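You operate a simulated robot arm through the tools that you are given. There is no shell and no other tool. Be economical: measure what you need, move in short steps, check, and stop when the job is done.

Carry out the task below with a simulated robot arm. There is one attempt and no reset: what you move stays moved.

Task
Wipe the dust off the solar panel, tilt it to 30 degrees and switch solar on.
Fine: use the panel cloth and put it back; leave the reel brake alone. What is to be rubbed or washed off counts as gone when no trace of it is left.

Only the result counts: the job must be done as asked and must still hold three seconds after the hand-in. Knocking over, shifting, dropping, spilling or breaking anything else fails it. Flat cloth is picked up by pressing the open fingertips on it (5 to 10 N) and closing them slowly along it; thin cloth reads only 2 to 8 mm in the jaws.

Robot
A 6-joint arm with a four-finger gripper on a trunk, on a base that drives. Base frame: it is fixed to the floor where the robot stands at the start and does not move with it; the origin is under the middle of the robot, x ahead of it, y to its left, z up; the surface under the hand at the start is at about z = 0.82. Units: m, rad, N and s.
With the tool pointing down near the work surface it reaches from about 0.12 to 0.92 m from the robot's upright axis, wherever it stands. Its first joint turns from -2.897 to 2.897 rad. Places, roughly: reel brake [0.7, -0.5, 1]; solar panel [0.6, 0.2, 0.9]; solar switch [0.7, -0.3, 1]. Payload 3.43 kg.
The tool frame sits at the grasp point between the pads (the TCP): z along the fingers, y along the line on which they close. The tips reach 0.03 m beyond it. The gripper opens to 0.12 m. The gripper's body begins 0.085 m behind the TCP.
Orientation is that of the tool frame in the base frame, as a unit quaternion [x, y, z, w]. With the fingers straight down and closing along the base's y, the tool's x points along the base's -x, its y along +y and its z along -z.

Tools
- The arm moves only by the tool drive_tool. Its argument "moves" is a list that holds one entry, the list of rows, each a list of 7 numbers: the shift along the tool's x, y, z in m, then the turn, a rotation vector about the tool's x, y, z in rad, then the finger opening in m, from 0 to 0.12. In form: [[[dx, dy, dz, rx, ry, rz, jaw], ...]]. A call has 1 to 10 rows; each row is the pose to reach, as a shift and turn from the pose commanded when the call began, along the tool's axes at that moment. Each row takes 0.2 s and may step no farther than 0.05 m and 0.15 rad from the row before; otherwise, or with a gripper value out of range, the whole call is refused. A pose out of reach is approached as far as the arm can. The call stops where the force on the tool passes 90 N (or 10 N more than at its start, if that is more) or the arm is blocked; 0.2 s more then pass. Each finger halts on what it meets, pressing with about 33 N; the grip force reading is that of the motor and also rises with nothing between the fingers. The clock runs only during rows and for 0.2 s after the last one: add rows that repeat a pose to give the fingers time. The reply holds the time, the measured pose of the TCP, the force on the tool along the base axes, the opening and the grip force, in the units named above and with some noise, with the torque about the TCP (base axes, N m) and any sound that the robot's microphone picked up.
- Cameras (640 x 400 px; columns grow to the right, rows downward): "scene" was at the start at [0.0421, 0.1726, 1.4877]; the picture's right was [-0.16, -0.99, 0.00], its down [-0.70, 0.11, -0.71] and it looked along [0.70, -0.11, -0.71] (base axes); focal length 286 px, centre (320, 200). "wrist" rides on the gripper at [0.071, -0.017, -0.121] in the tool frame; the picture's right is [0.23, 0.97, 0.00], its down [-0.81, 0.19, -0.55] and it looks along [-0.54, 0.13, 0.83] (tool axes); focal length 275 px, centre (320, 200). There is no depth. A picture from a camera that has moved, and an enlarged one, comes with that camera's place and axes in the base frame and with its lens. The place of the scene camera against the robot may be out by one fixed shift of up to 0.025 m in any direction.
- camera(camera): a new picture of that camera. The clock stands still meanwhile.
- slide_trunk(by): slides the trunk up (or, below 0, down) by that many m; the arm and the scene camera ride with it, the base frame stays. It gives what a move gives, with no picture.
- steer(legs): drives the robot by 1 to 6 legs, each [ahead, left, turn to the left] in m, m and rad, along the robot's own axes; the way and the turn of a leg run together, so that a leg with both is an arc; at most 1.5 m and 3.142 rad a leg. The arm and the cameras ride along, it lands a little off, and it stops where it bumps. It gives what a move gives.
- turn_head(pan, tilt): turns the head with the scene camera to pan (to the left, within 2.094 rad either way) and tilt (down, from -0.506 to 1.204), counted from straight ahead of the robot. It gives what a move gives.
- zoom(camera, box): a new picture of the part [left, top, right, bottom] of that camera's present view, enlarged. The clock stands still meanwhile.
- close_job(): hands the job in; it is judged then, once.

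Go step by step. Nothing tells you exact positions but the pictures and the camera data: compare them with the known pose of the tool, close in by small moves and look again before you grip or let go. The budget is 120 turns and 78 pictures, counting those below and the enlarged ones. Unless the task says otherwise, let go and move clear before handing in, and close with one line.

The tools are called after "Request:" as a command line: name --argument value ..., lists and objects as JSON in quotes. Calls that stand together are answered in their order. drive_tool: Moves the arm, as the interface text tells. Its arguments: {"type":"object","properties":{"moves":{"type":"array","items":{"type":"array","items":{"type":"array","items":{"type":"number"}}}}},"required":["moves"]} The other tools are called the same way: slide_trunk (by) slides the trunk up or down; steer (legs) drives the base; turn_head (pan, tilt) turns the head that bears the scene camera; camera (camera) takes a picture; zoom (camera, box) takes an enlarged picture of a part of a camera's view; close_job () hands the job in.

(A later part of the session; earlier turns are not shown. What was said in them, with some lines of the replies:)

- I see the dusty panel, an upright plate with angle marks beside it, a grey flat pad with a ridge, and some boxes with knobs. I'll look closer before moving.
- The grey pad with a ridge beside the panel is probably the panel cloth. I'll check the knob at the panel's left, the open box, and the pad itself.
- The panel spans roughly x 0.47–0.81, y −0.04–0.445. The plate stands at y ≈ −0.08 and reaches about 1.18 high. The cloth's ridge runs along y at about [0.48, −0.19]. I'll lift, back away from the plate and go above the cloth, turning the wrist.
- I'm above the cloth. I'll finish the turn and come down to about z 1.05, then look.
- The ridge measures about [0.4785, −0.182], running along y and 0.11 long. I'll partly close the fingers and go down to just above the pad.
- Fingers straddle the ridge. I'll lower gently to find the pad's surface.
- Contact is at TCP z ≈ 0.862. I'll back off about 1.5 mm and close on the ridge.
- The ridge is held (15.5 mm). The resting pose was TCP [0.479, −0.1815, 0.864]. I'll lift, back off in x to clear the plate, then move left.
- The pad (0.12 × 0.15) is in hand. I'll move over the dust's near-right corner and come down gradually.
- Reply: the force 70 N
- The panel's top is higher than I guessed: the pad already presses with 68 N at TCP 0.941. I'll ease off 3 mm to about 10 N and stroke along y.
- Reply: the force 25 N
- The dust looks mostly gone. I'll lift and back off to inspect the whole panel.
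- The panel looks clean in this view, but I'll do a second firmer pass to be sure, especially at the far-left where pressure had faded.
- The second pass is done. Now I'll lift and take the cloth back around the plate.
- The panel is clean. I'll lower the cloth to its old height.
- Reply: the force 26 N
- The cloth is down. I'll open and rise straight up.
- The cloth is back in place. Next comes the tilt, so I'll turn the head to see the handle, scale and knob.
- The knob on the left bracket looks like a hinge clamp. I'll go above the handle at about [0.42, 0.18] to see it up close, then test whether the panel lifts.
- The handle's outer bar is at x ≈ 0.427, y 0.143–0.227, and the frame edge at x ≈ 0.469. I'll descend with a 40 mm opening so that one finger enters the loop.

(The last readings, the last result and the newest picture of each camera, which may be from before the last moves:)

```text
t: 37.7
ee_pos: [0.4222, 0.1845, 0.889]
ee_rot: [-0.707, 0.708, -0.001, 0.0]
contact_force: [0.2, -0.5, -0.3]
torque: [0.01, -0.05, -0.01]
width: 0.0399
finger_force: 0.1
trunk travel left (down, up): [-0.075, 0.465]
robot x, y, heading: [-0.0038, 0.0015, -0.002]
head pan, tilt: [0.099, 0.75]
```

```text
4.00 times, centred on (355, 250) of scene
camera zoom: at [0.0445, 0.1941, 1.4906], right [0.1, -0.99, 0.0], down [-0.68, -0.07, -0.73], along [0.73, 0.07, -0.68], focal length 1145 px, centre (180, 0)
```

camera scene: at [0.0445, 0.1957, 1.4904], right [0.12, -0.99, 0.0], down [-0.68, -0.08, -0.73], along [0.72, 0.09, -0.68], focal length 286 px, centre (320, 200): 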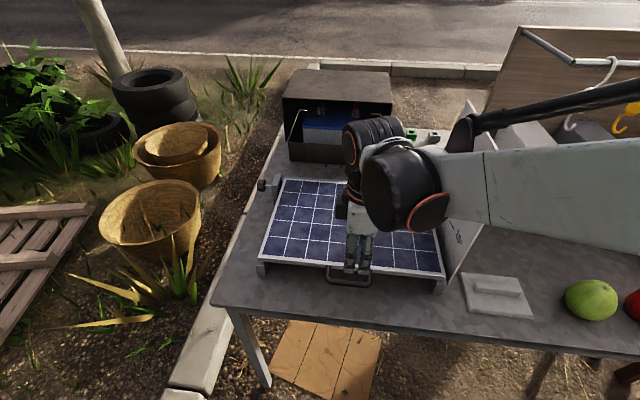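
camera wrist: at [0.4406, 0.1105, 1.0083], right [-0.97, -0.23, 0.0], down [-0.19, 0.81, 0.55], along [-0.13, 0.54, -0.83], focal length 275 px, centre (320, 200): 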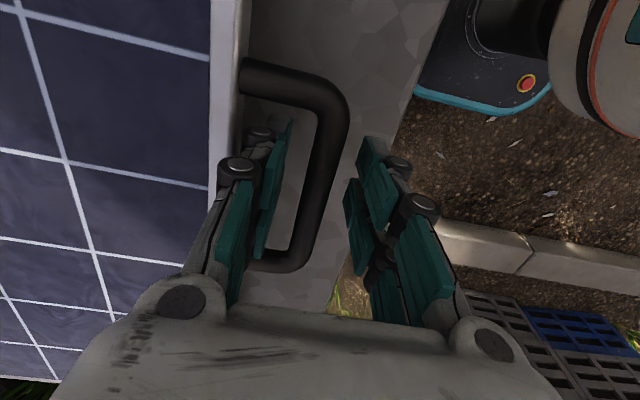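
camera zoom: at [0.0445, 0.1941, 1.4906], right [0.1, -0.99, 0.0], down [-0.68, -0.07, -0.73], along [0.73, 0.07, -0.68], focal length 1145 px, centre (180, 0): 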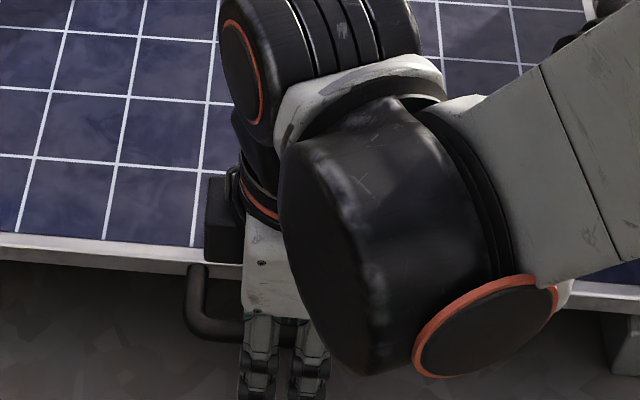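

The inner finger is in the loop. I'll close on the bar.

Request:
drive_tool --moves '[[[0, 0, 0, 0, 0, 0, 0.03], [0, 0, 0, 0, 0, 0, 0.022], [0, 0, 0, 0, 0, 0, 0.016], [0, 0, 0, 0, 0, 0, 0.01], [0, 0, 0, 0, 0, 0, 0.006]]]'

Request:
camera --camera "wrist"

```text
t: 38.9
ee_pos: [0.4238, 0.1833, 0.8878]
ee_rot: [-0.707, 0.708, 0.001, 0.0]
contact_force: [15.8, 1.5, 5.4]
torque: [0.1, -0.01, -0.45]
width: 0.0144
finger_force: 7.5
trunk travel left (down, up): [-0.075, 0.465]
robot x, y, heading: [0.0001, 0.0005, -0.001]
head pan, tilt: [0.099, 0.75]
```

```text
41 pictures are left
camera wrist: at [0.4418, 0.1102, 1.0083], right [-0.97, -0.23, 0.0], down [-0.19, 0.81, 0.55], along [-0.13, 0.54, -0.83], focal length 275 px, centre (320, 200)
```

wrist: 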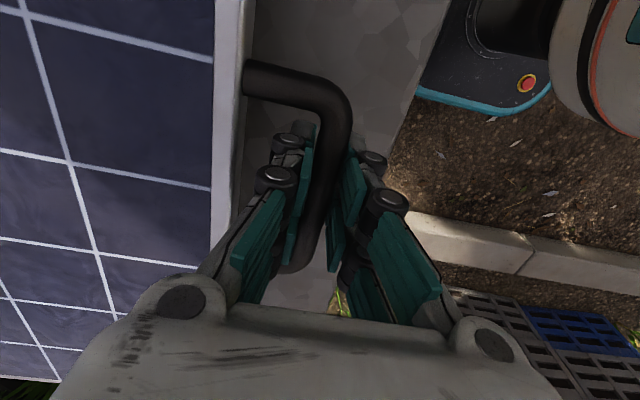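

The bar is held (14 mm). I'll relieve the sideways pull and test a small lift.

Request:
drive_tool --moves '[[[0, -0.001, 0, 0, 0, 0, 0.005], [0, -0.001, -0.004, 0, 0, 0, 0.005]]]'

```text
t: 39.5
ee_pos: [0.4237, 0.1837, 0.892]
ee_rot: [-0.706, 0.708, 0.001, 0.0]
contact_force: [13.0, -0.6, -8.2]
torque: [-0.23, 0.08, -0.29]
width: 0.0133
finger_force: 7.3
trunk travel left (down, up): [-0.075, 0.465]
robot x, y, heading: [0.0017, 0.0007, -0.001]
head pan, tilt: [0.099, 0.75]
```

Request:
drive_tool --moves '[[[0, -0.001, 0, 0, 0, 0, 0], [0, -0.001, -0.01, 0, 0, 0, 0], [0, -0.001, -0.02, 0, 0, 0, 0]]]'

Request:
camera --camera "scene"

Request:
camera --camera "wrist"

```text
t: 40.3
ee_pos: [0.4265, 0.1832, 0.9106]
ee_rot: [-0.706, 0.708, 0.0, 0.0]
contact_force: [15.4, -0.7, -9.8]
torque: [-0.44, 0.1, -1.6]
width: 0.0119
finger_force: 45.2
trunk travel left (down, up): [-0.075, 0.465]
robot x, y, heading: [-0.0004, -0.0017, -0.004]
head pan, tilt: [0.099, 0.75]
```

```text
40 pictures are left
camera scene: at [0.0463, 0.1941, 1.4905], right [0.1, -1.0, 0.0], down [-0.68, -0.07, -0.73], along [0.73, 0.07, -0.68], focal length 286 px, centre (320, 200)
```

scene: 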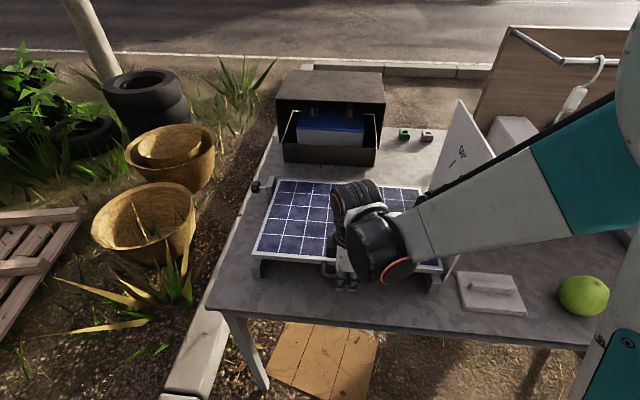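

```text
39 pictures are left
camera wrist: at [0.4442, 0.1103, 1.0318], right [-0.97, -0.23, 0.0], down [-0.19, 0.81, 0.55], along [-0.13, 0.54, -0.83], focal length 275 px, centre (320, 200)
```

wrist: 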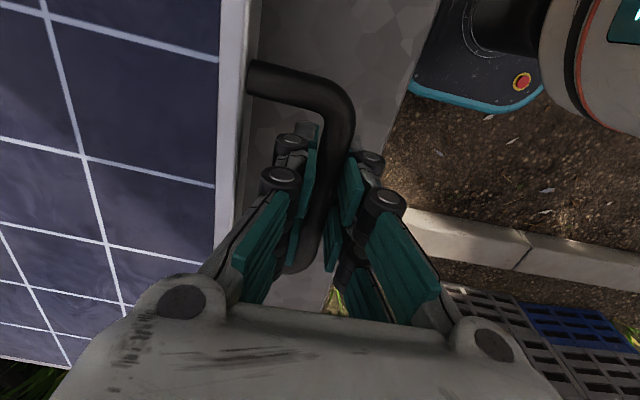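

The panel lifts with about 10 N at the handle. I'll follow its arc (hinge near x ≈ 0.76, radius ≈ 0.34) up to about 16° and check forces.

Request:
drive_tool --moves '[[[0, -0.0015, -0.012, 0, 0, 0, 0], [0, -0.003, -0.023, 0, 0, 0, 0], [0, -0.005, -0.035, 0, 0, 0, 0], [0, -0.007, -0.046, 0, 0, 0, 0], [0, -0.01, -0.058, 0, 0, 0, 0], [0, -0.0135, -0.069, 0, 0, 0, 0]]]'

Request:
camera --camera "scene"

```text
t: 41.7
ee_pos: [0.4377, 0.1833, 0.9809]
ee_rot: [-0.706, 0.708, -0.001, 0.0]
contact_force: [-4.9, -4.8, -6.5]
torque: [-0.54, -0.05, -1.3]
width: 0.0131
finger_force: 44.0
trunk travel left (down, up): [-0.075, 0.465]
robot x, y, heading: [-0.0065, 0.0012, 0.002]
head pan, tilt: [0.099, 0.75]
```

```text
38 pictures are left
camera scene: at [0.047, 0.1612, 1.5048], right [-0.27, -0.96, 0.0], down [-0.53, 0.15, -0.83], along [0.8, -0.23, -0.55], focal length 286 px, centre (320, 200)
```

scene: 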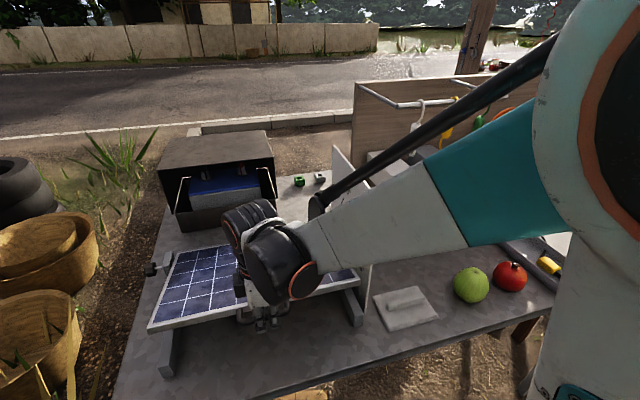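

Moving well. I'll test whether hinge friction holds the panel: lower by a few mm and read the force.

Request:
drive_tool --moves '[[[0, 0.001, 0.003, 0, 0, 0, 0], [0, 0.001, 0.003, 0, 0, 0, 0]]]'

Request:
camera --camera "wrist"

```text
t: 42.3
ee_pos: [0.4374, 0.1831, 0.9784]
ee_rot: [-0.706, 0.708, 0.0, 0.0]
contact_force: [0.4, -2.9, -0.6]
torque: [0.42, -0.02, -0.97]
width: 0.0132
finger_force: 43.2
trunk travel left (down, up): [-0.075, 0.465]
robot x, y, heading: [0.0008, -0.0008, 0.005]
head pan, tilt: [0.099, 0.75]
```

```text
37 pictures are left
camera wrist: at [0.4554, 0.1102, 1.0982], right [-0.97, -0.23, 0.0], down [-0.19, 0.81, 0.55], along [-0.13, 0.54, -0.83], focal length 275 px, centre (320, 200)
```

wrist: 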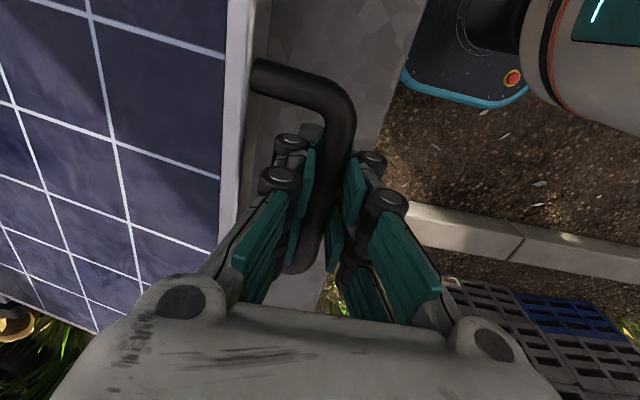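

Request:
drive_tool --moves '[[[0, 0.001, 0.004, 0, 0, 0, 0], [0, 0.0015, 0.005, 0, 0, 0, 0]]]'

```text
t: 42.9
ee_pos: [0.4375, 0.1839, 0.9729]
ee_rot: [-0.707, 0.707, 0.0, 0.001]
contact_force: [1.4, -0.6, -2.2]
torque: [0.54, 0.0, -0.84]
width: 0.0132
finger_force: 43.4
trunk travel left (down, up): [-0.075, 0.465]
robot x, y, heading: [-0.0017, -0.0008, 0.003]
head pan, tilt: [0.099, 0.75]
```

Friction roughly balances the weight. I'll continue along the arc to about 30°.

Request:
drive_tool --moves '[[[0, -0.0025, -0.009, 0, 0, 0, 0], [0, -0.005, -0.0188, 0, 0, 0, 0], [0, -0.009, -0.03, 0, 0, 0, 0], [0, -0.0135, -0.041, 0, 0, 0, 0], [0, -0.018, -0.052, 0, 0, 0, 0], [0, -0.023, -0.062, 0, 0, 0, 0], [0, -0.028, -0.073, 0, 0, 0, 0], [0, -0.034, -0.083, 0, 0, 0, 0]]]'

Request:
camera --camera "scene"

Request:
camera --camera "wrist"

```text
t: 44.7
ee_pos: [0.4703, 0.1837, 1.0563]
ee_rot: [-0.706, 0.708, 0.0, 0.0]
contact_force: [-5.6, -6.1, -5.6]
torque: [-0.16, 0.1, -0.47]
width: 0.013
finger_force: 42.6
trunk travel left (down, up): [-0.075, 0.465]
robot x, y, heading: [0.0002, 0.0016, -0.004]
head pan, tilt: [0.099, 0.75]
```

```text
36 pictures are left
camera scene: at [0.0418, 0.1459, 1.5063], right [-0.44, -0.9, 0.0], down [-0.48, 0.24, -0.84], along [0.76, -0.37, -0.54], focal length 286 px, centre (320, 200)
```

scene: 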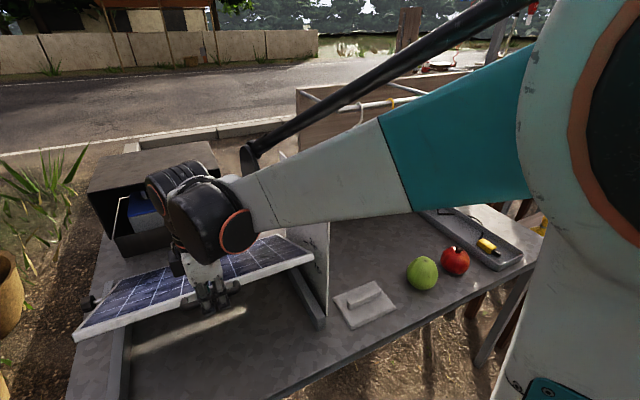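

```text
35 pictures are left
camera wrist: at [0.4871, 0.1105, 1.1762], right [-0.97, -0.23, 0.0], down [-0.19, 0.81, 0.55], along [-0.13, 0.54, -0.83], focal length 275 px, centre (320, 200)
```

wrist: 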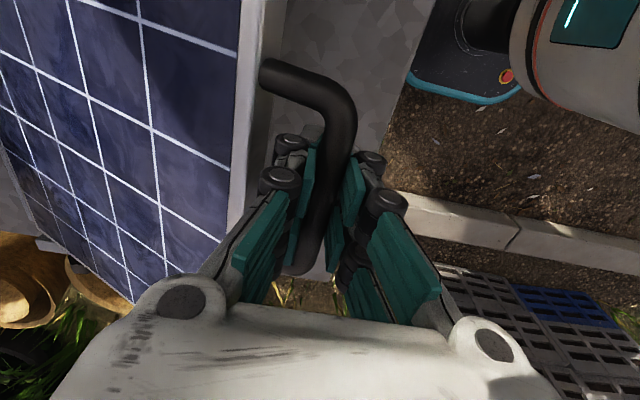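

Request:
drive_tool --moves '[[[0, 0.0015, 0.003, 0, 0, 0, 0], [0, 0.0035, 0.006, 0, 0, 0, 0]]]'

Request:
drive_tool --moves '[[[0, 0.001, 0.002, 0, 0, 0, 0], [0, 0.002, 0.004, 0, 0, 0, 0]]]'

```text
t: 45.3
ee_pos: [0.4672, 0.1828, 1.0511]
ee_rot: [-0.706, 0.708, 0.0, 0.0]
contact_force: [-1.8, -3.7, 2.5]
torque: [0.05, -0.08, -0.45]
width: 0.013
finger_force: 43.0
trunk travel left (down, up): [-0.075, 0.465]
robot x, y, heading: [0.0017, 0.0004, 0.004]
head pan, tilt: [0.099, 0.75]
```

```text
t: 45.9
ee_pos: [0.466, 0.1832, 1.0465]
ee_rot: [-0.706, 0.708, 0.0, 0.0]
contact_force: [1.6, -3.3, 0.6]
torque: [0.59, -0.06, -0.43]
width: 0.013
finger_force: 42.8
trunk travel left (down, up): [-0.075, 0.465]
robot x, y, heading: [0.0007, 0.0024, -0.003]
head pan, tilt: [0.099, 0.75]
```

Lowering it takes a slight push, so the hinge holds by friction. I'll return to about 30° and open carefully.

Request:
drive_tool --moves '[[[0, -0.0025, -0.005, 0, 0, 0, 0], [0, -0.0055, -0.01, 0, 0, 0, 0], [0, -0.0055, -0.01, 0, 0, 0, 0], [0, -0.005, -0.0095, 0, 0, 0, 0.01], [0, -0.005, -0.0095, 0, 0, 0, 0.016], [0, -0.005, -0.0095, 0, 0, 0, 0.02]]]'

Request:
camera --camera "wrist"

```text
t: 47.3
ee_pos: [0.4704, 0.1839, 1.056]
ee_rot: [-0.707, 0.707, 0.0, 0.0]
contact_force: [0.2, 0.3, 0.0]
torque: [0.01, -0.01, -0.02]
width: 0.0199
finger_force: 0.1
trunk travel left (down, up): [-0.075, 0.465]
robot x, y, heading: [-0.0008, 0.0003, 0.002]
head pan, tilt: [0.099, 0.75]
```

```text
34 pictures are left
camera wrist: at [0.4873, 0.1107, 1.1758], right [-0.97, -0.23, 0.0], down [-0.19, 0.81, 0.55], along [-0.13, 0.54, -0.83], focal length 275 px, centre (320, 200)
```

wrist: 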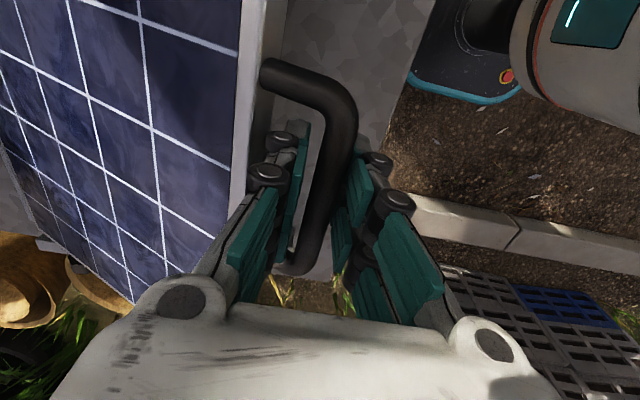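

The panel stays put. I'll open a little more, rise and step aside to read the scale.

Request:
drive_tool --moves '[[[0, 0, 0, 0, 0, 0, 0.034], [0, 0, -0.02, 0, 0, 0, 0.034], [0, 0, -0.06, 0, 0, 0, 0.034], [0, 0.03, -0.1, 0, 0, 0, 0.034], [0.04, 0.06, -0.1, 0, 0, 0, 0.034], [0.08, 0.08, -0.1, 0, 0, 0, 0.034], [0.12, 0.1, -0.1, 0, 0, 0, 0.034], [0.165, 0.1, -0.1, 0, 0, 0, 0.034], [0.21, 0.1, -0.1, 0, 0, 0, 0.034], [0.255, 0.1, -0.1, 0, 0, 0, 0.034]]]'

Request:
drive_tool --moves '[[[0.045, 0, 0, 0, 0, 0, 0.034], [0.09, 0, 0, 0, 0, 0, 0.034], [0.135, 0, 0, 0, 0, 0, 0.034], [0.18, 0, 0, 0, 0, 0, 0.034]]]'

Request:
camera --camera "scene"

```text
t: 49.5
ee_pos: [0.3691, -0.0704, 1.1556]
ee_rot: [-0.707, 0.708, 0.0, 0.0]
contact_force: [0.0, -0.3, 0.0]
torque: [-0.03, 0.0, 0.01]
width: 0.0338
finger_force: 0.1
trunk travel left (down, up): [-0.075, 0.465]
robot x, y, heading: [0.0023, -0.0008, 0.004]
head pan, tilt: [0.099, 0.75]
```

```text
t: 50.5
ee_pos: [0.3683, -0.254, 1.157]
ee_rot: [-0.707, 0.707, 0.0, 0.0]
contact_force: [-0.4, 0.1, 0.3]
torque: [0.0, 0.03, 0.01]
width: 0.0338
finger_force: 0.1
trunk travel left (down, up): [-0.075, 0.465]
robot x, y, heading: [-0.003, 0.0001, -0.001]
head pan, tilt: [0.099, 0.75]
```

```text
33 pictures are left
camera scene: at [0.0284, 0.2314, 1.4867], right [0.57, -0.82, 0.0], down [-0.59, -0.41, -0.7], along [0.57, 0.4, -0.72], focal length 286 px, centre (320, 200)
```

scene: 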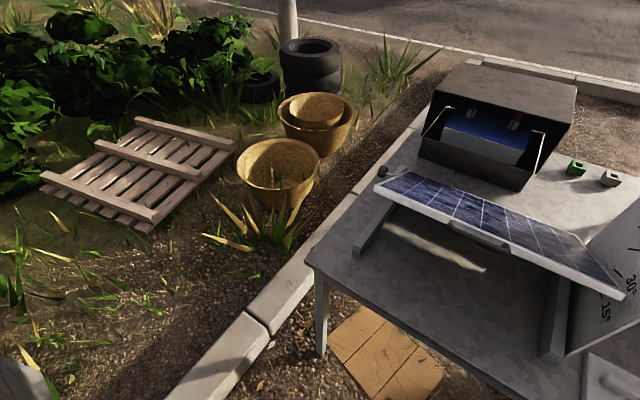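

The panel holds. I'll pan to see the scale.

Request:
turn_head --pan -0.3 --tilt 0.7

Request:
camera --camera "scene"

```text
t: 51.4
ee_pos: [0.3686, -0.2514, 1.1577]
ee_rot: [-0.707, 0.708, -0.001, 0.0]
contact_force: [0.1, 0.5, 0.3]
torque: [-0.01, 0.01, 0.04]
width: 0.0339
finger_force: 0.0
trunk travel left (down, up): [-0.075, 0.465]
robot x, y, heading: [0.0043, 0.0007, 0.001]
head pan, tilt: [-0.3, 0.7]
```

```text
32 pictures are left
camera scene: at [0.0284, 0.2319, 1.4874], right [0.57, -0.82, 0.0], down [-0.58, -0.41, -0.7], along [0.58, 0.4, -0.71], focal length 286 px, centre (320, 200)
```

scene: 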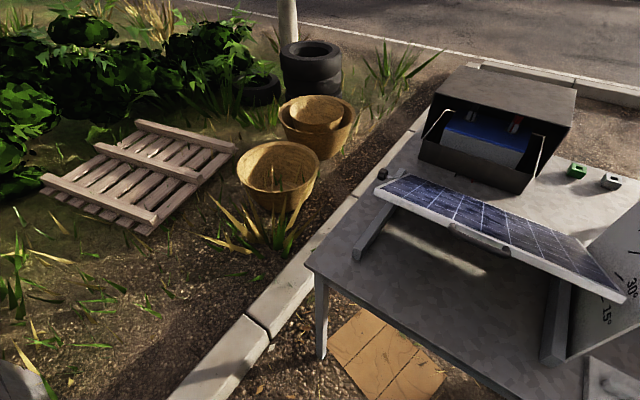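

The raised elbow seems to be in the head's way. I'll extend the arm out on the right.

Request:
drive_tool --moves '[[[0.02, -0.04, 0, 0, 0, 0, 0.034], [0.04, -0.08, 0, 0, 0, 0, 0.034], [0.06, -0.12, 0, 0, 0, 0, 0.034], [0.08, -0.16, 0, 0, 0, 0, 0.034]]]'

Request:
camera --camera "scene"

```text
t: 52.4
ee_pos: [0.5275, -0.331, 1.1569]
ee_rot: [-0.707, 0.708, 0.0, 0.0]
contact_force: [0.5, -0.1, 1.1]
torque: [-0.03, -0.02, 0.01]
width: 0.0341
finger_force: 0.0
trunk travel left (down, up): [-0.075, 0.465]
robot x, y, heading: [-0.0035, 0.0004, -0.004]
head pan, tilt: [-0.3, 0.7]
```

```text
31 pictures are left
camera scene: at [0.0434, 0.1602, 1.4948], right [-0.3, -0.96, 0.0], down [-0.62, 0.19, -0.76], along [0.73, -0.23, -0.64], focal length 286 px, centre (320, 200)
```

scene: 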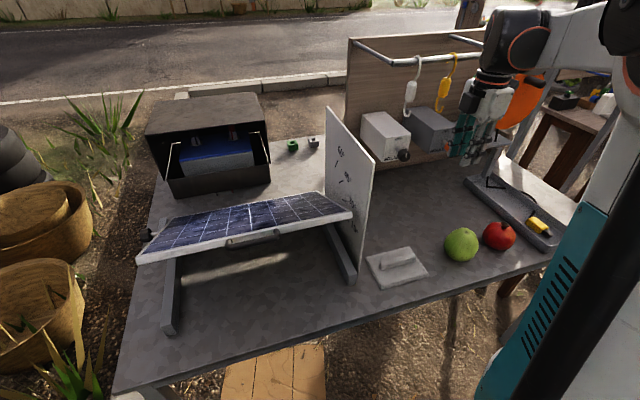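

Request:
zoom --camera "scene" --box '[300, 120, 400, 280]'

Request:
zoom --camera "scene" --box '[350, 90, 470, 190]'

Request:
zoom --camera "scene" --box '[120, 150, 380, 280]'

```text
2.50 times, centred on (350, 200) of scene
camera zoom: at [0.0434, 0.1602, 1.4948], right [-0.3, -0.96, 0.0], down [-0.62, 0.19, -0.76], along [0.73, -0.23, -0.64], focal length 715 px, centre (245, 200)
```

zoom: 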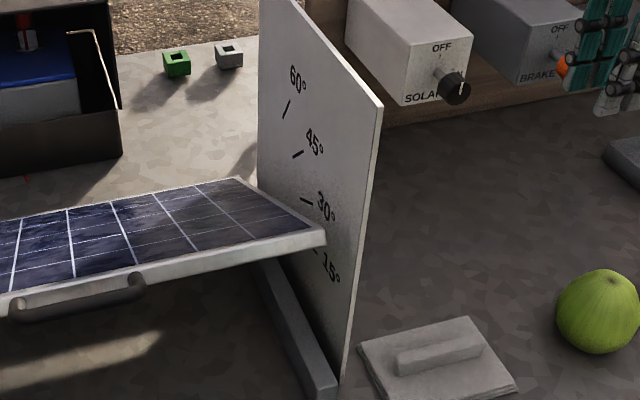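

```text
4.00 times, centred on (410, 140) of scene
camera zoom: at [0.0434, 0.1602, 1.4948], right [-0.3, -0.96, 0.0], down [-0.62, 0.19, -0.76], along [0.73, -0.23, -0.64], focal length 1145 px, centre (-40, 440)
```

zoom: 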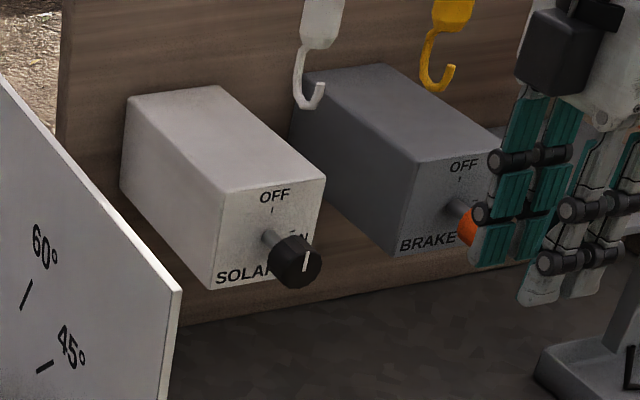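

```text
2.46 times, centred on (250, 215) of scene
camera zoom: at [0.0434, 0.1602, 1.4948], right [-0.3, -0.96, 0.0], down [-0.62, 0.19, -0.76], along [0.73, -0.23, -0.64], focal length 704 px, centre (492, 163)
```

zoom: 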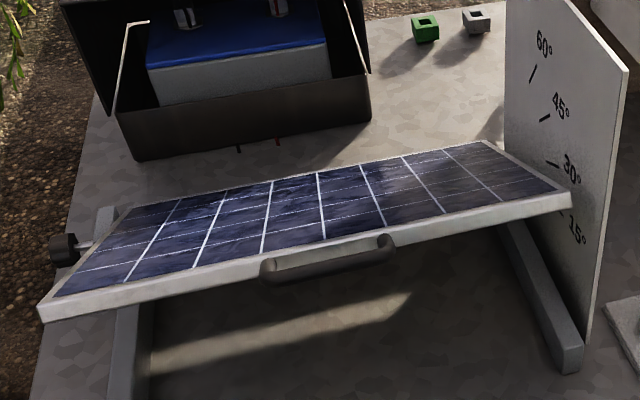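

From the arc fit (θ ≈ 30°, R ≈ 0.337) and the scale (panel edge in line with the 30° mark within about 0.5°), the tilt is right and holding. Next is the SOLAR knob at about [0.68, −0.30, 1.03]. I'll turn the tool to point forward, staying well back.

Request:
drive_tool --moves '[[[-0.005, 0.03, 0.01, 0, 0, 0, 0.04], [-0.01, 0.055, 0.02, 0.14, 0, 0, 0.05], [-0.015, 0.0575, 0.03, 0.28, 0, 0, 0.05], [-0.02, 0.0575, 0.045, 0.42, 0, 0, 0.05], [-0.025, 0.0575, 0.06, 0.56, 0, 0, 0.05], [-0.031, 0.0575, 0.07, 0.7, 0, 0, 0.05], [-0.031, 0.0575, 0.08, 0.84, 0, 0, 0.05], [-0.031, 0.0575, 0.09, 0.98, 0, 0, 0.05], [-0.031, 0.0575, 0.1, 1.12, 0, 0, 0.05], [-0.031, 0.0575, 0.107, 1.26, 0, 0, 0.05]]]'

Request:
drive_tool --moves '[[[0, 0, 0, 0.14, 0, 0, 0.05], [0, 0, 0, 0.28, 0, 0, 0.05], [0, 0, 0, 0.311, 0, 0, 0.05]]]'

Request:
camera --camera "wrist"

Request:
camera --camera "scene"

```text
t: 54.6
ee_pos: [0.4698, -0.3002, 1.0485]
ee_rot: [-0.57, 0.572, -0.418, 0.417]
contact_force: [-0.9, -0.1, 0.4]
torque: [0.01, -0.02, -0.06]
width: 0.0501
finger_force: 0.2
trunk travel left (down, up): [-0.075, 0.465]
robot x, y, heading: [0.0008, 0.0001, 0.001]
head pan, tilt: [-0.3, 0.7]
```

```text
t: 55.4
ee_pos: [0.4853, -0.3041, 1.0734]
ee_rot: [-0.489, 0.54, -0.465, 0.503]
contact_force: [0.3, 0.1, 0.0]
torque: [0.0, 0.03, 0.02]
width: 0.05
finger_force: 0.1
out of reach, approached as far as the arm can: row 1, 2, 3
trunk travel left (down, up): [-0.075, 0.465]
robot x, y, heading: [0.0024, 0.0025, -0.002]
head pan, tilt: [-0.3, 0.7]
```

```text
27 pictures are left
camera wrist: at [0.3666, -0.3774, 1.0911], right [-0.06, -0.14, -0.99], down [-0.55, 0.83, -0.09], along [0.83, 0.54, -0.13], focal length 275 px, centre (320, 200)
```

wrist: 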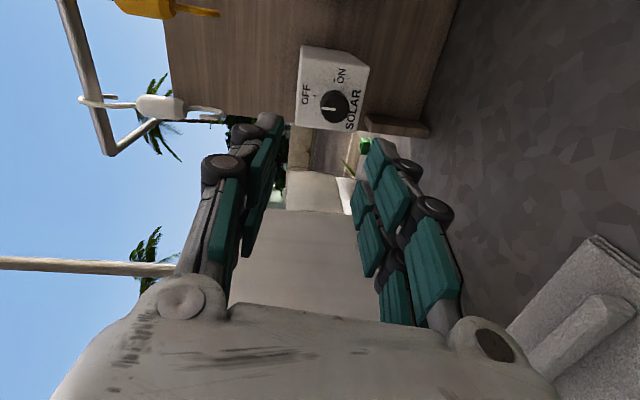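

```text
26 pictures are left
camera scene: at [0.043, 0.1602, 1.4949], right [-0.3, -0.96, 0.0], down [-0.62, 0.19, -0.76], along [0.73, -0.23, -0.64], focal length 286 px, centre (320, 200)
```

scene: 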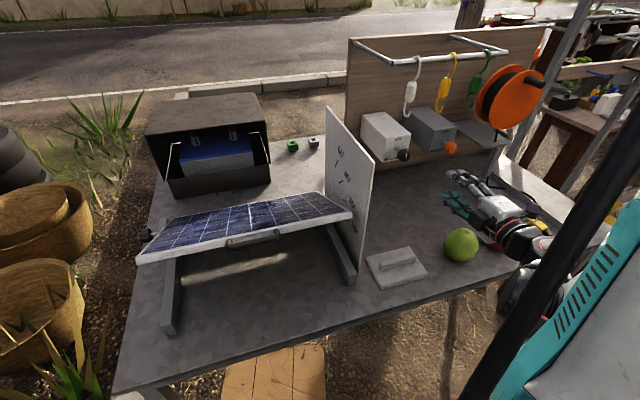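

OFF/ON and the pointer (at OFF) are visible, and triangulating puts the knob's front at about [0.697, −0.297, 1.041]. I'll move forward to x ≈ 0.60, where the level pose should be reachable.

Request:
drive_tool --moves '[[[0, 0.002, 0.04, 0, 0, 0, 0.05], [0, 0.004, 0.08, 0, 0, 0, 0.05], [-0.003, 0.009, 0.12, 0, 0, 0, 0.05]]]'

Request:
camera --camera "wrist"

```text
t: 56.2
ee_pos: [0.6068, -0.3014, 1.057]
ee_rot: [-0.489, 0.54, -0.465, 0.503]
contact_force: [0.6, 0.2, -0.5]
torque: [0.0, 0.01, 0.01]
width: 0.05
finger_force: 0.1
trunk travel left (down, up): [-0.075, 0.465]
robot x, y, heading: [0.0014, -0.0016, 0.004]
head pan, tilt: [-0.3, 0.7]
```

```text
25 pictures are left
camera wrist: at [0.4865, -0.3753, 1.0755], right [-0.06, -0.14, -0.99], down [-0.55, 0.83, -0.09], along [0.83, 0.54, -0.13], focal length 275 px, centre (320, 200)
```

wrist: 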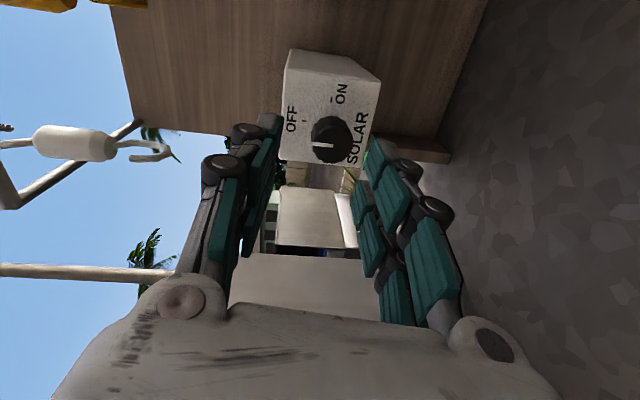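

Request:
zoom --camera "wrist" --box '[270, 40, 400, 180]'

```text
2.86 times, centred on (335, 110) of wrist
camera zoom: at [0.4865, -0.3753, 1.0755], right [-0.06, -0.14, -0.99], down [-0.55, 0.83, -0.09], along [0.83, 0.54, -0.13], focal length 786 px, centre (277, 457)
```

zoom: 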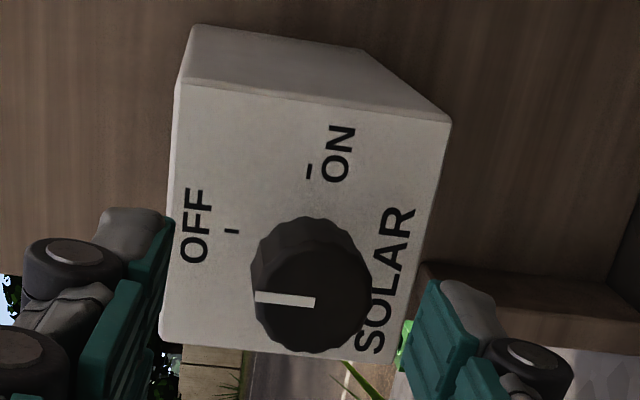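

OFF is straight up, ON is 90° clockwise, the axis is at y ≈ −0.297, z ≈ 1.04, and the box face at x ≈ 0.748. I'll level the tool and line up with the axis.

Request:
drive_tool --moves '[[[-0.0015, 0.008, 0.012, 0.03, 0, -0.045, 0.065], [-0.0033, 0.0159, 0.024, 0.061, 0, -0.088, 0.065], [-0.0033, 0.0159, 0.024, 0.061, 0, -0.088, 0.065]]]'

Request:
camera --camera "wrist"

```text
t: 57.0
ee_pos: [0.6262, -0.2951, 1.045]
ee_rot: [-0.496, 0.534, -0.475, 0.493]
contact_force: [0.1, 0.1, -0.3]
torque: [0.02, 0.04, 0.0]
width: 0.0651
finger_force: 0.0
out of reach, approached as far as the arm can: row 2, 3
trunk travel left (down, up): [-0.075, 0.465]
robot x, y, heading: [0.0001, -0.0022, 0.002]
head pan, tilt: [-0.3, 0.7]
```

```text
23 pictures are left
camera wrist: at [0.5065, -0.3661, 1.065], right [-0.06, -0.18, -0.98], down [-0.55, 0.83, -0.11], along [0.84, 0.53, -0.15], focal length 275 px, centre (320, 200)
```

wrist: 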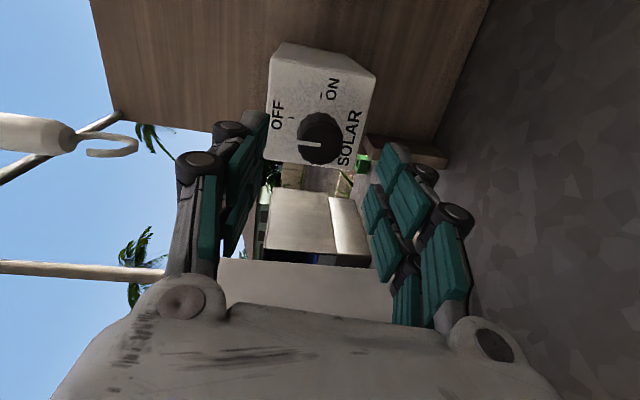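

The wrist stops about 3.5° short of level, which is fine. A straight advance along the tool's axis leads onto the knob; I'll go partway and check.

Request:
drive_tool --moves '[[[0, 0, 0.025, 0, 0, 0, 0.065], [0, 0, 0.045, 0, 0, 0, 0.065]]]'

Request:
camera --camera "wrist"

Request:
zoom --camera "scene" --box '[340, 90, 480, 190]'

```text
t: 57.6
ee_pos: [0.6712, -0.2972, 1.0427]
ee_rot: [-0.496, 0.534, -0.476, 0.493]
contact_force: [0.1, -0.8, -0.7]
torque: [0.04, 0.0, -0.01]
width: 0.065
finger_force: 0.0
trunk travel left (down, up): [-0.075, 0.465]
robot x, y, heading: [-0.0022, 0.0006, -0.001]
head pan, tilt: [-0.3, 0.7]
```

```text
22 pictures are left
camera wrist: at [0.5514, -0.3677, 1.0629], right [-0.06, -0.18, -0.98], down [-0.54, 0.83, -0.11], along [0.84, 0.53, -0.15], focal length 275 px, centre (320, 200)
```

wrist: 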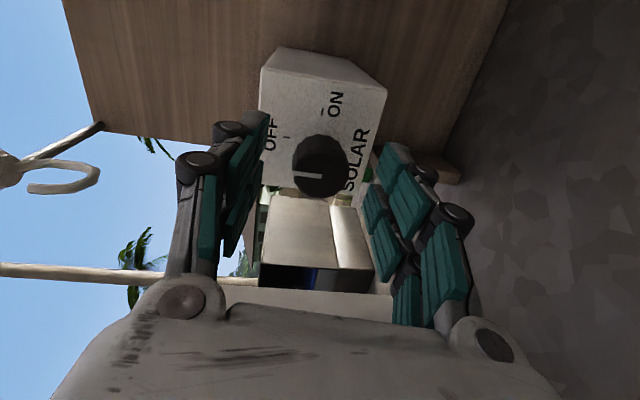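

```text
4.00 times, centred on (410, 140) of scene
camera zoom: at [0.0433, 0.1603, 1.4949], right [-0.3, -0.96, 0.0], down [-0.62, 0.19, -0.76], along [0.73, -0.23, -0.64], focal length 1145 px, centre (-40, 440)
```

zoom: 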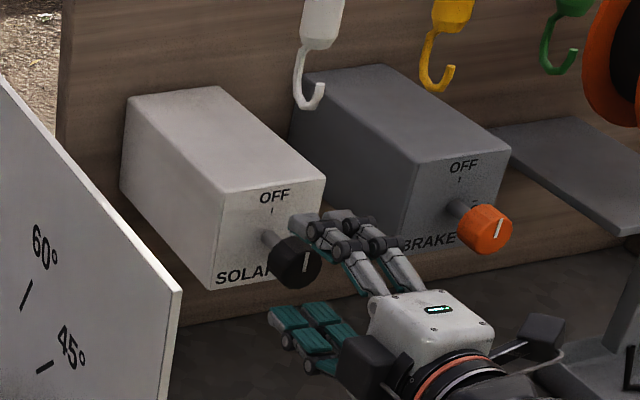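

Aligned. I'll advance 30 mm and close on the knob.

Request:
drive_tool --moves '[[[0.001, 0, 0.015, 0, 0, 0, 0.065], [0.002, 0, 0.03, 0, 0, 0, 0.065], [0.002, 0, 0.03, 0, 0, 0, 0.05], [0.002, 0, 0.03, 0, 0, 0, 0.04]]]'

Request:
camera --camera "wrist"

```text
t: 58.6
ee_pos: [0.7007, -0.2985, 1.0409]
ee_rot: [-0.495, 0.535, -0.476, 0.493]
contact_force: [-0.4, 0.4, -0.5]
torque: [-0.01, 0.01, 0.01]
width: 0.0399
finger_force: 0.1
trunk travel left (down, up): [-0.075, 0.465]
robot x, y, heading: [0.0025, 0.0007, -0.002]
head pan, tilt: [-0.3, 0.7]
```

```text
20 pictures are left
camera wrist: at [0.5814, -0.3697, 1.0605], right [-0.06, -0.18, -0.98], down [-0.54, 0.83, -0.11], along [0.84, 0.53, -0.15], focal length 275 px, centre (320, 200)
```

wrist: 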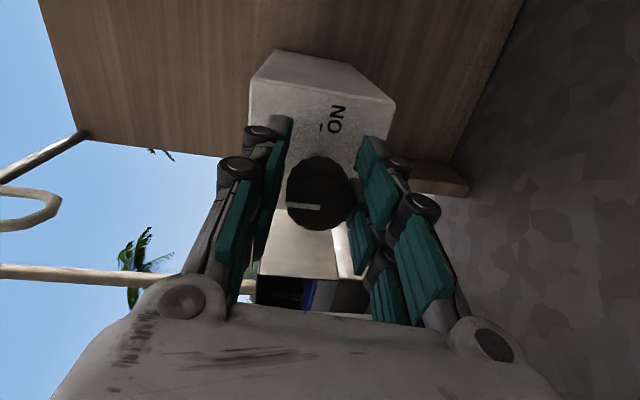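

Request:
drive_tool --moves '[[[0, 0, 0, 0, 0, 0, 0.034], [0, 0, 0, 0, 0, 0, 0.028], [0, 0, 0, 0, 0, 0, 0.024]]]'

```text
t: 59.4
ee_pos: [0.7013, -0.2982, 1.0416]
ee_rot: [-0.496, 0.534, -0.476, 0.493]
contact_force: [-3.2, 1.2, -6.3]
torque: [-0.06, -0.61, -0.15]
width: 0.0331
finger_force: 44.9
trunk travel left (down, up): [-0.075, 0.465]
robot x, y, heading: [0.0043, -0.0013, 0.001]
head pan, tilt: [-0.3, 0.7]
```

The knob is held (33 mm). I'll start turning clockwise.

Request:
drive_tool --moves '[[[0, 0.0004, 0, 0, 0, 0.1, 0.02], [0, 0.0004, 0, 0, 0, 0.2, 0.02], [0, 0.0004, 0, 0, 0, 0.3, 0.02], [0, 0.0004, 0, 0, 0, 0.4, 0.02]]]'

Request:
camera --camera "wrist"

```text
t: 60.4
ee_pos: [0.7016, -0.2977, 1.0387]
ee_rot: [-0.381, 0.622, -0.367, 0.577]
contact_force: [-21.3, 10.3, -42.9]
torque: [-0.27, -0.24, 0.7]
width: 0.0328
finger_force: 44.8
trunk travel left (down, up): [-0.075, 0.465]
robot x, y, heading: [0.0001, 0.0007, 0.002]
head pan, tilt: [-0.3, 0.7]
```

```text
19 pictures are left
camera wrist: at [0.5799, -0.3686, 1.0292], right [-0.06, 0.22, -0.97], down [-0.53, 0.82, 0.22], along [0.85, 0.52, 0.07], focal length 275 px, centre (320, 200)
```

wrist: 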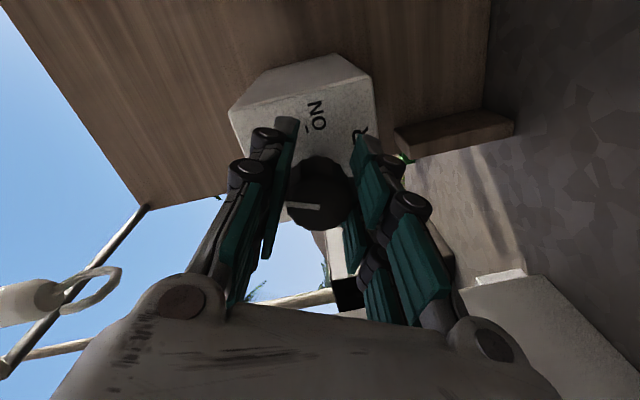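

The knob turns with the hand, but side force has built up from a small offset. I'll relieve it and read again.

Request:
drive_tool --moves '[[[0.0005, 0.002, -0.0008, 0, 0, 0, 0.02], [0.0005, 0.002, -0.0008, 0, 0, 0.1, 0.02]]]'

```text
t: 61.0
ee_pos: [0.7014, -0.2977, 1.0362]
ee_rot: [-0.349, 0.64, -0.34, 0.595]
contact_force: [-7.8, 9.2, -25.7]
torque: [-0.17, -0.52, 0.75]
width: 0.0327
finger_force: 45.3
trunk travel left (down, up): [-0.075, 0.465]
robot x, y, heading: [-0.0012, 0.0029, -0.001]
head pan, tilt: [-0.3, 0.7]
```

Request:
drive_tool --moves '[[[0.0004, 0.002, -0.0002, 0, 0, 0.08, 0.02], [0.0007, 0.003, -0.0004, 0, 0, 0.16, 0.02], [0.0008, 0.004, -0.0004, 0, 0, 0.24, 0.02]]]'

Request:
camera --camera "wrist"

```text
t: 61.8
ee_pos: [0.7005, -0.2967, 1.0362]
ee_rot: [-0.267, 0.677, -0.265, 0.632]
contact_force: [25.7, -2.3, 37.9]
torque: [0.16, -0.42, 0.03]
width: 0.033
finger_force: 45.4
trunk travel left (down, up): [-0.075, 0.465]
robot x, y, heading: [0.0015, -0.0017, 0.005]
head pan, tilt: [-0.3, 0.7]
```

```text
18 pictures are left
camera wrist: at [0.5777, -0.3578, 1.0032], right [-0.04, 0.54, -0.84], down [-0.51, 0.71, 0.48], along [0.86, 0.45, 0.25], focal length 275 px, centre (320, 200)
```

wrist: 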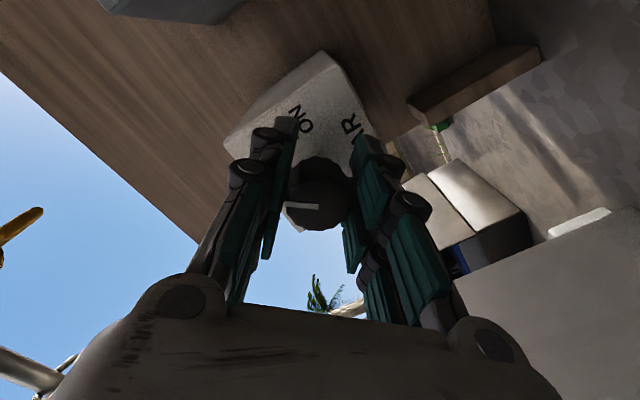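

The axis is evidently at z ≈ 1.037 and I overcorrected. I'll relieve that and keep turning about a fixed point.

Request:
drive_tool --moves '[[[-0.0014, -0.0013, 0.0012, 0, 0, 0, 0.02], [-0.0014, -0.0013, 0.0012, 0, 0, 0.1, 0.02], [-0.0014, -0.0013, 0.0012, 0, 0, 0.2, 0.02]]]'

```text
t: 62.6
ee_pos: [0.7001, -0.296, 1.0361]
ee_rot: [-0.201, 0.701, -0.201, 0.654]
contact_force: [-8.2, 4.8, -15.7]
torque: [-0.12, 0.02, 0.43]
width: 0.0323
finger_force: 44.7
trunk travel left (down, up): [-0.075, 0.465]
robot x, y, heading: [0.0008, 0.0015, -0.0]
head pan, tilt: [-0.3, 0.7]
```

Request:
drive_tool --moves '[[[0.0006, 0.0007, -0.0004, 0, 0, 0.1, 0.02], [0.001, 0.001, -0.0004, 0, 0, 0.2, 0.02], [0.001, 0.001, -0.0004, 0, 0, 0.3, 0.02]]]'

```text
t: 63.4
ee_pos: [0.7001, -0.2935, 1.0343]
ee_rot: [-0.095, 0.723, -0.1, 0.677]
contact_force: [-16.2, 16.5, -25.7]
torque: [-0.18, 0.06, 0.55]
width: 0.0325
finger_force: 45.0
trunk travel left (down, up): [-0.075, 0.465]
robot x, y, heading: [0.0014, -0.0023, -0.003]
head pan, tilt: [-0.3, 0.7]
```

Request:
drive_tool --moves '[[[0.001, 0.0012, -0.0007, 0, 0, 0.1, 0.02], [0.001, 0.0018, -0.0007, 0, 0, 0.2, 0.02], [0.001, 0.002, -0.0007, 0, 0, 0.3, 0.02], [0.001, 0.002, -0.0007, 0, 0, 0.34, 0.02]]]'

Request:
camera --camera "wrist"

Request:
zoom --camera "scene" --box '[340, 90, 480, 190]'

```text
t: 64.4
ee_pos: [0.701, -0.292, 1.0334]
ee_rot: [0.029, 0.727, 0.016, 0.685]
contact_force: [3.6, 22.1, 2.0]
torque: [-0.11, 0.24, 0.55]
width: 0.0322
finger_force: 45.1
trunk travel left (down, up): [-0.075, 0.465]
robot x, y, heading: [-0.0008, 0.0007, 0.001]
head pan, tilt: [-0.3, 0.7]
```

```text
17 pictures are left
camera wrist: at [0.5767, -0.3032, 0.9686], right [0.01, 0.99, -0.17], down [-0.5, 0.15, 0.85], along [0.87, 0.08, 0.49], focal length 275 px, centre (320, 200)
```

wrist: 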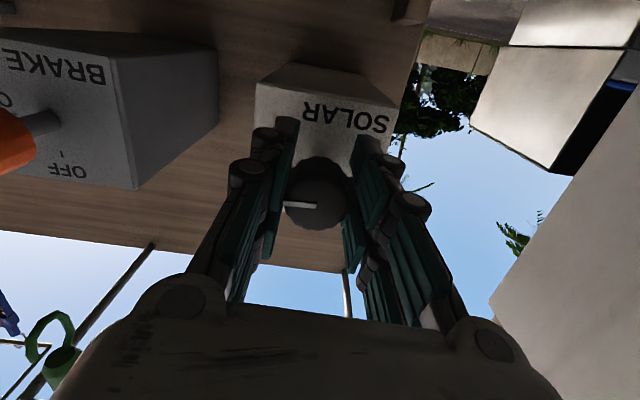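

```text
4.00 times, centred on (410, 140) of scene
camera zoom: at [0.0434, 0.163, 1.4946], right [-0.3, -0.96, 0.0], down [-0.62, 0.19, -0.77], along [0.73, -0.23, -0.64], focal length 1145 px, centre (-40, 440)
```

zoom: 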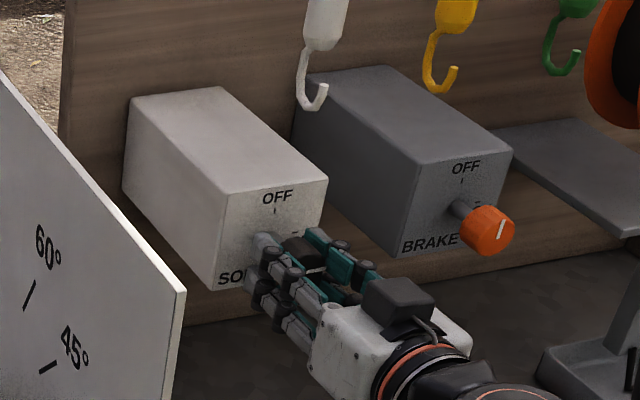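

The hand has turned 90.5° and the pointer stayed fixed in it, so it should be at ON. I'll relax the side force, open and back off to check.

Request:
drive_tool --moves '[[[0, 0.001, 0, 0, 0, 0, 0.02], [0, 0.001, 0, 0, 0, 0, 0.034], [0, 0.001, 0, 0, 0, 0, 0.05], [0, 0.001, 0, 0, 0, 0, 0.06], [0, 0.001, -0.03, 0, 0, 0, 0.06], [0, 0.001, -0.07, 0, 0, 0, 0.06], [0, 0.001, -0.11, 0, 0, 0, 0.06]]]'

Request:
zoom --camera "scene" --box '[340, 90, 480, 190]'

Request:
zoom --camera "wrist" --box '[240, 30, 420, 210]'

```text
t: 66.0
ee_pos: [0.591, -0.2904, 1.0412]
ee_rot: [0.03, 0.728, 0.016, 0.684]
contact_force: [0.3, 0.5, 0.0]
torque: [0.02, -0.03, 0.0]
width: 0.0601
finger_force: 0.1
trunk travel left (down, up): [-0.075, 0.465]
robot x, y, heading: [-0.001, -0.0008, 0.004]
head pan, tilt: [-0.3, 0.7]
```

```text
4.00 times, centred on (410, 140) of scene
camera zoom: at [0.043, 0.1606, 1.4949], right [-0.3, -0.96, 0.0], down [-0.62, 0.19, -0.77], along [0.73, -0.23, -0.64], focal length 1145 px, centre (-40, 440)
```

zoom: 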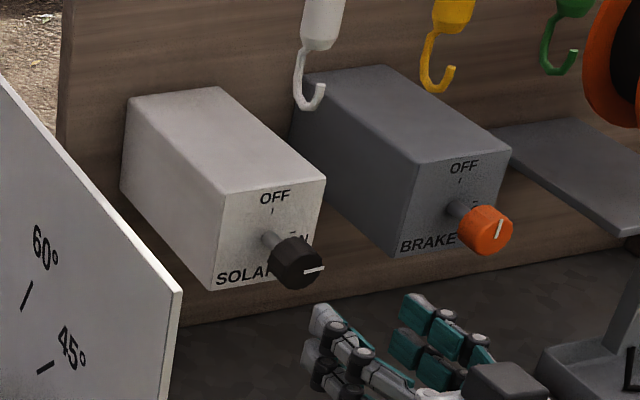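

```text
2.22 times, centred on (330, 120) of wrist
camera zoom: at [0.4665, -0.3029, 0.9754], right [0.01, 0.99, -0.17], down [-0.5, 0.15, 0.85], along [0.87, 0.08, 0.49], focal length 612 px, centre (298, 378)
```

zoom: 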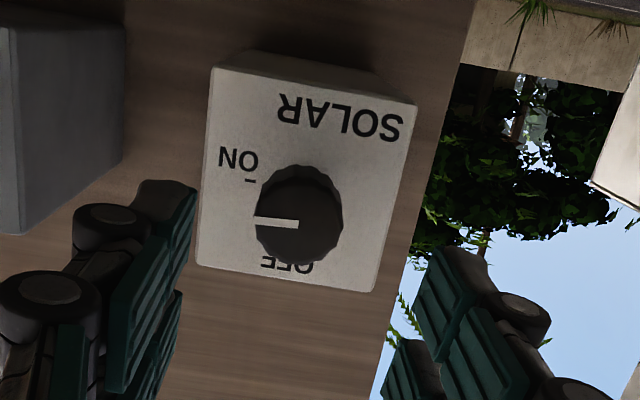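

SOLAR points to ON and the brake is untouched. One last look at the panel tilt, the cloth and the rest.

Request:
zoom --camera "scene" --box '[300, 120, 400, 280]'

Request:
camera --camera "scene"

```text
2.50 times, centred on (350, 200) of scene
camera zoom: at [0.043, 0.1606, 1.4949], right [-0.3, -0.96, 0.0], down [-0.62, 0.19, -0.77], along [0.73, -0.23, -0.64], focal length 715 px, centre (245, 200)
```

zoom: 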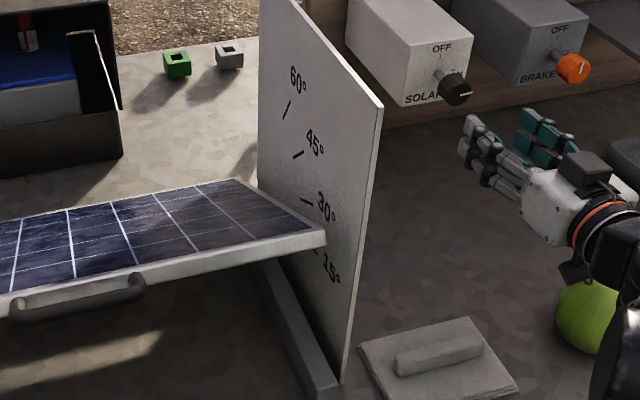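

```text
12 pictures are left
camera scene: at [0.043, 0.1606, 1.4949], right [-0.3, -0.96, 0.0], down [-0.62, 0.19, -0.77], along [0.73, -0.23, -0.64], focal length 286 px, centre (320, 200)
```

scene: 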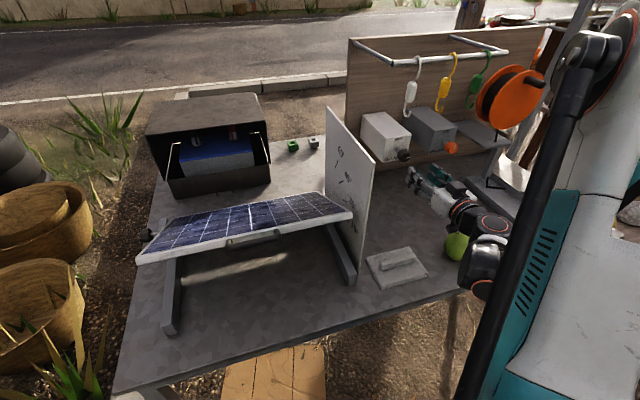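

The panel is clean and holding at 30°. The cloth is back, SOLAR is on, the brake is untouched and the hand is clear, so I'm handing in.

Request:
close_job

```text
The job is handed in.
```

I wiped the dust off the panel with the panel cloth and put the cloth back where it lay. The panel now sits at 30°, which I read from the arc of the lift and the scale to within about 1°. The solar switch is at ON, and I left the reel brake alone.
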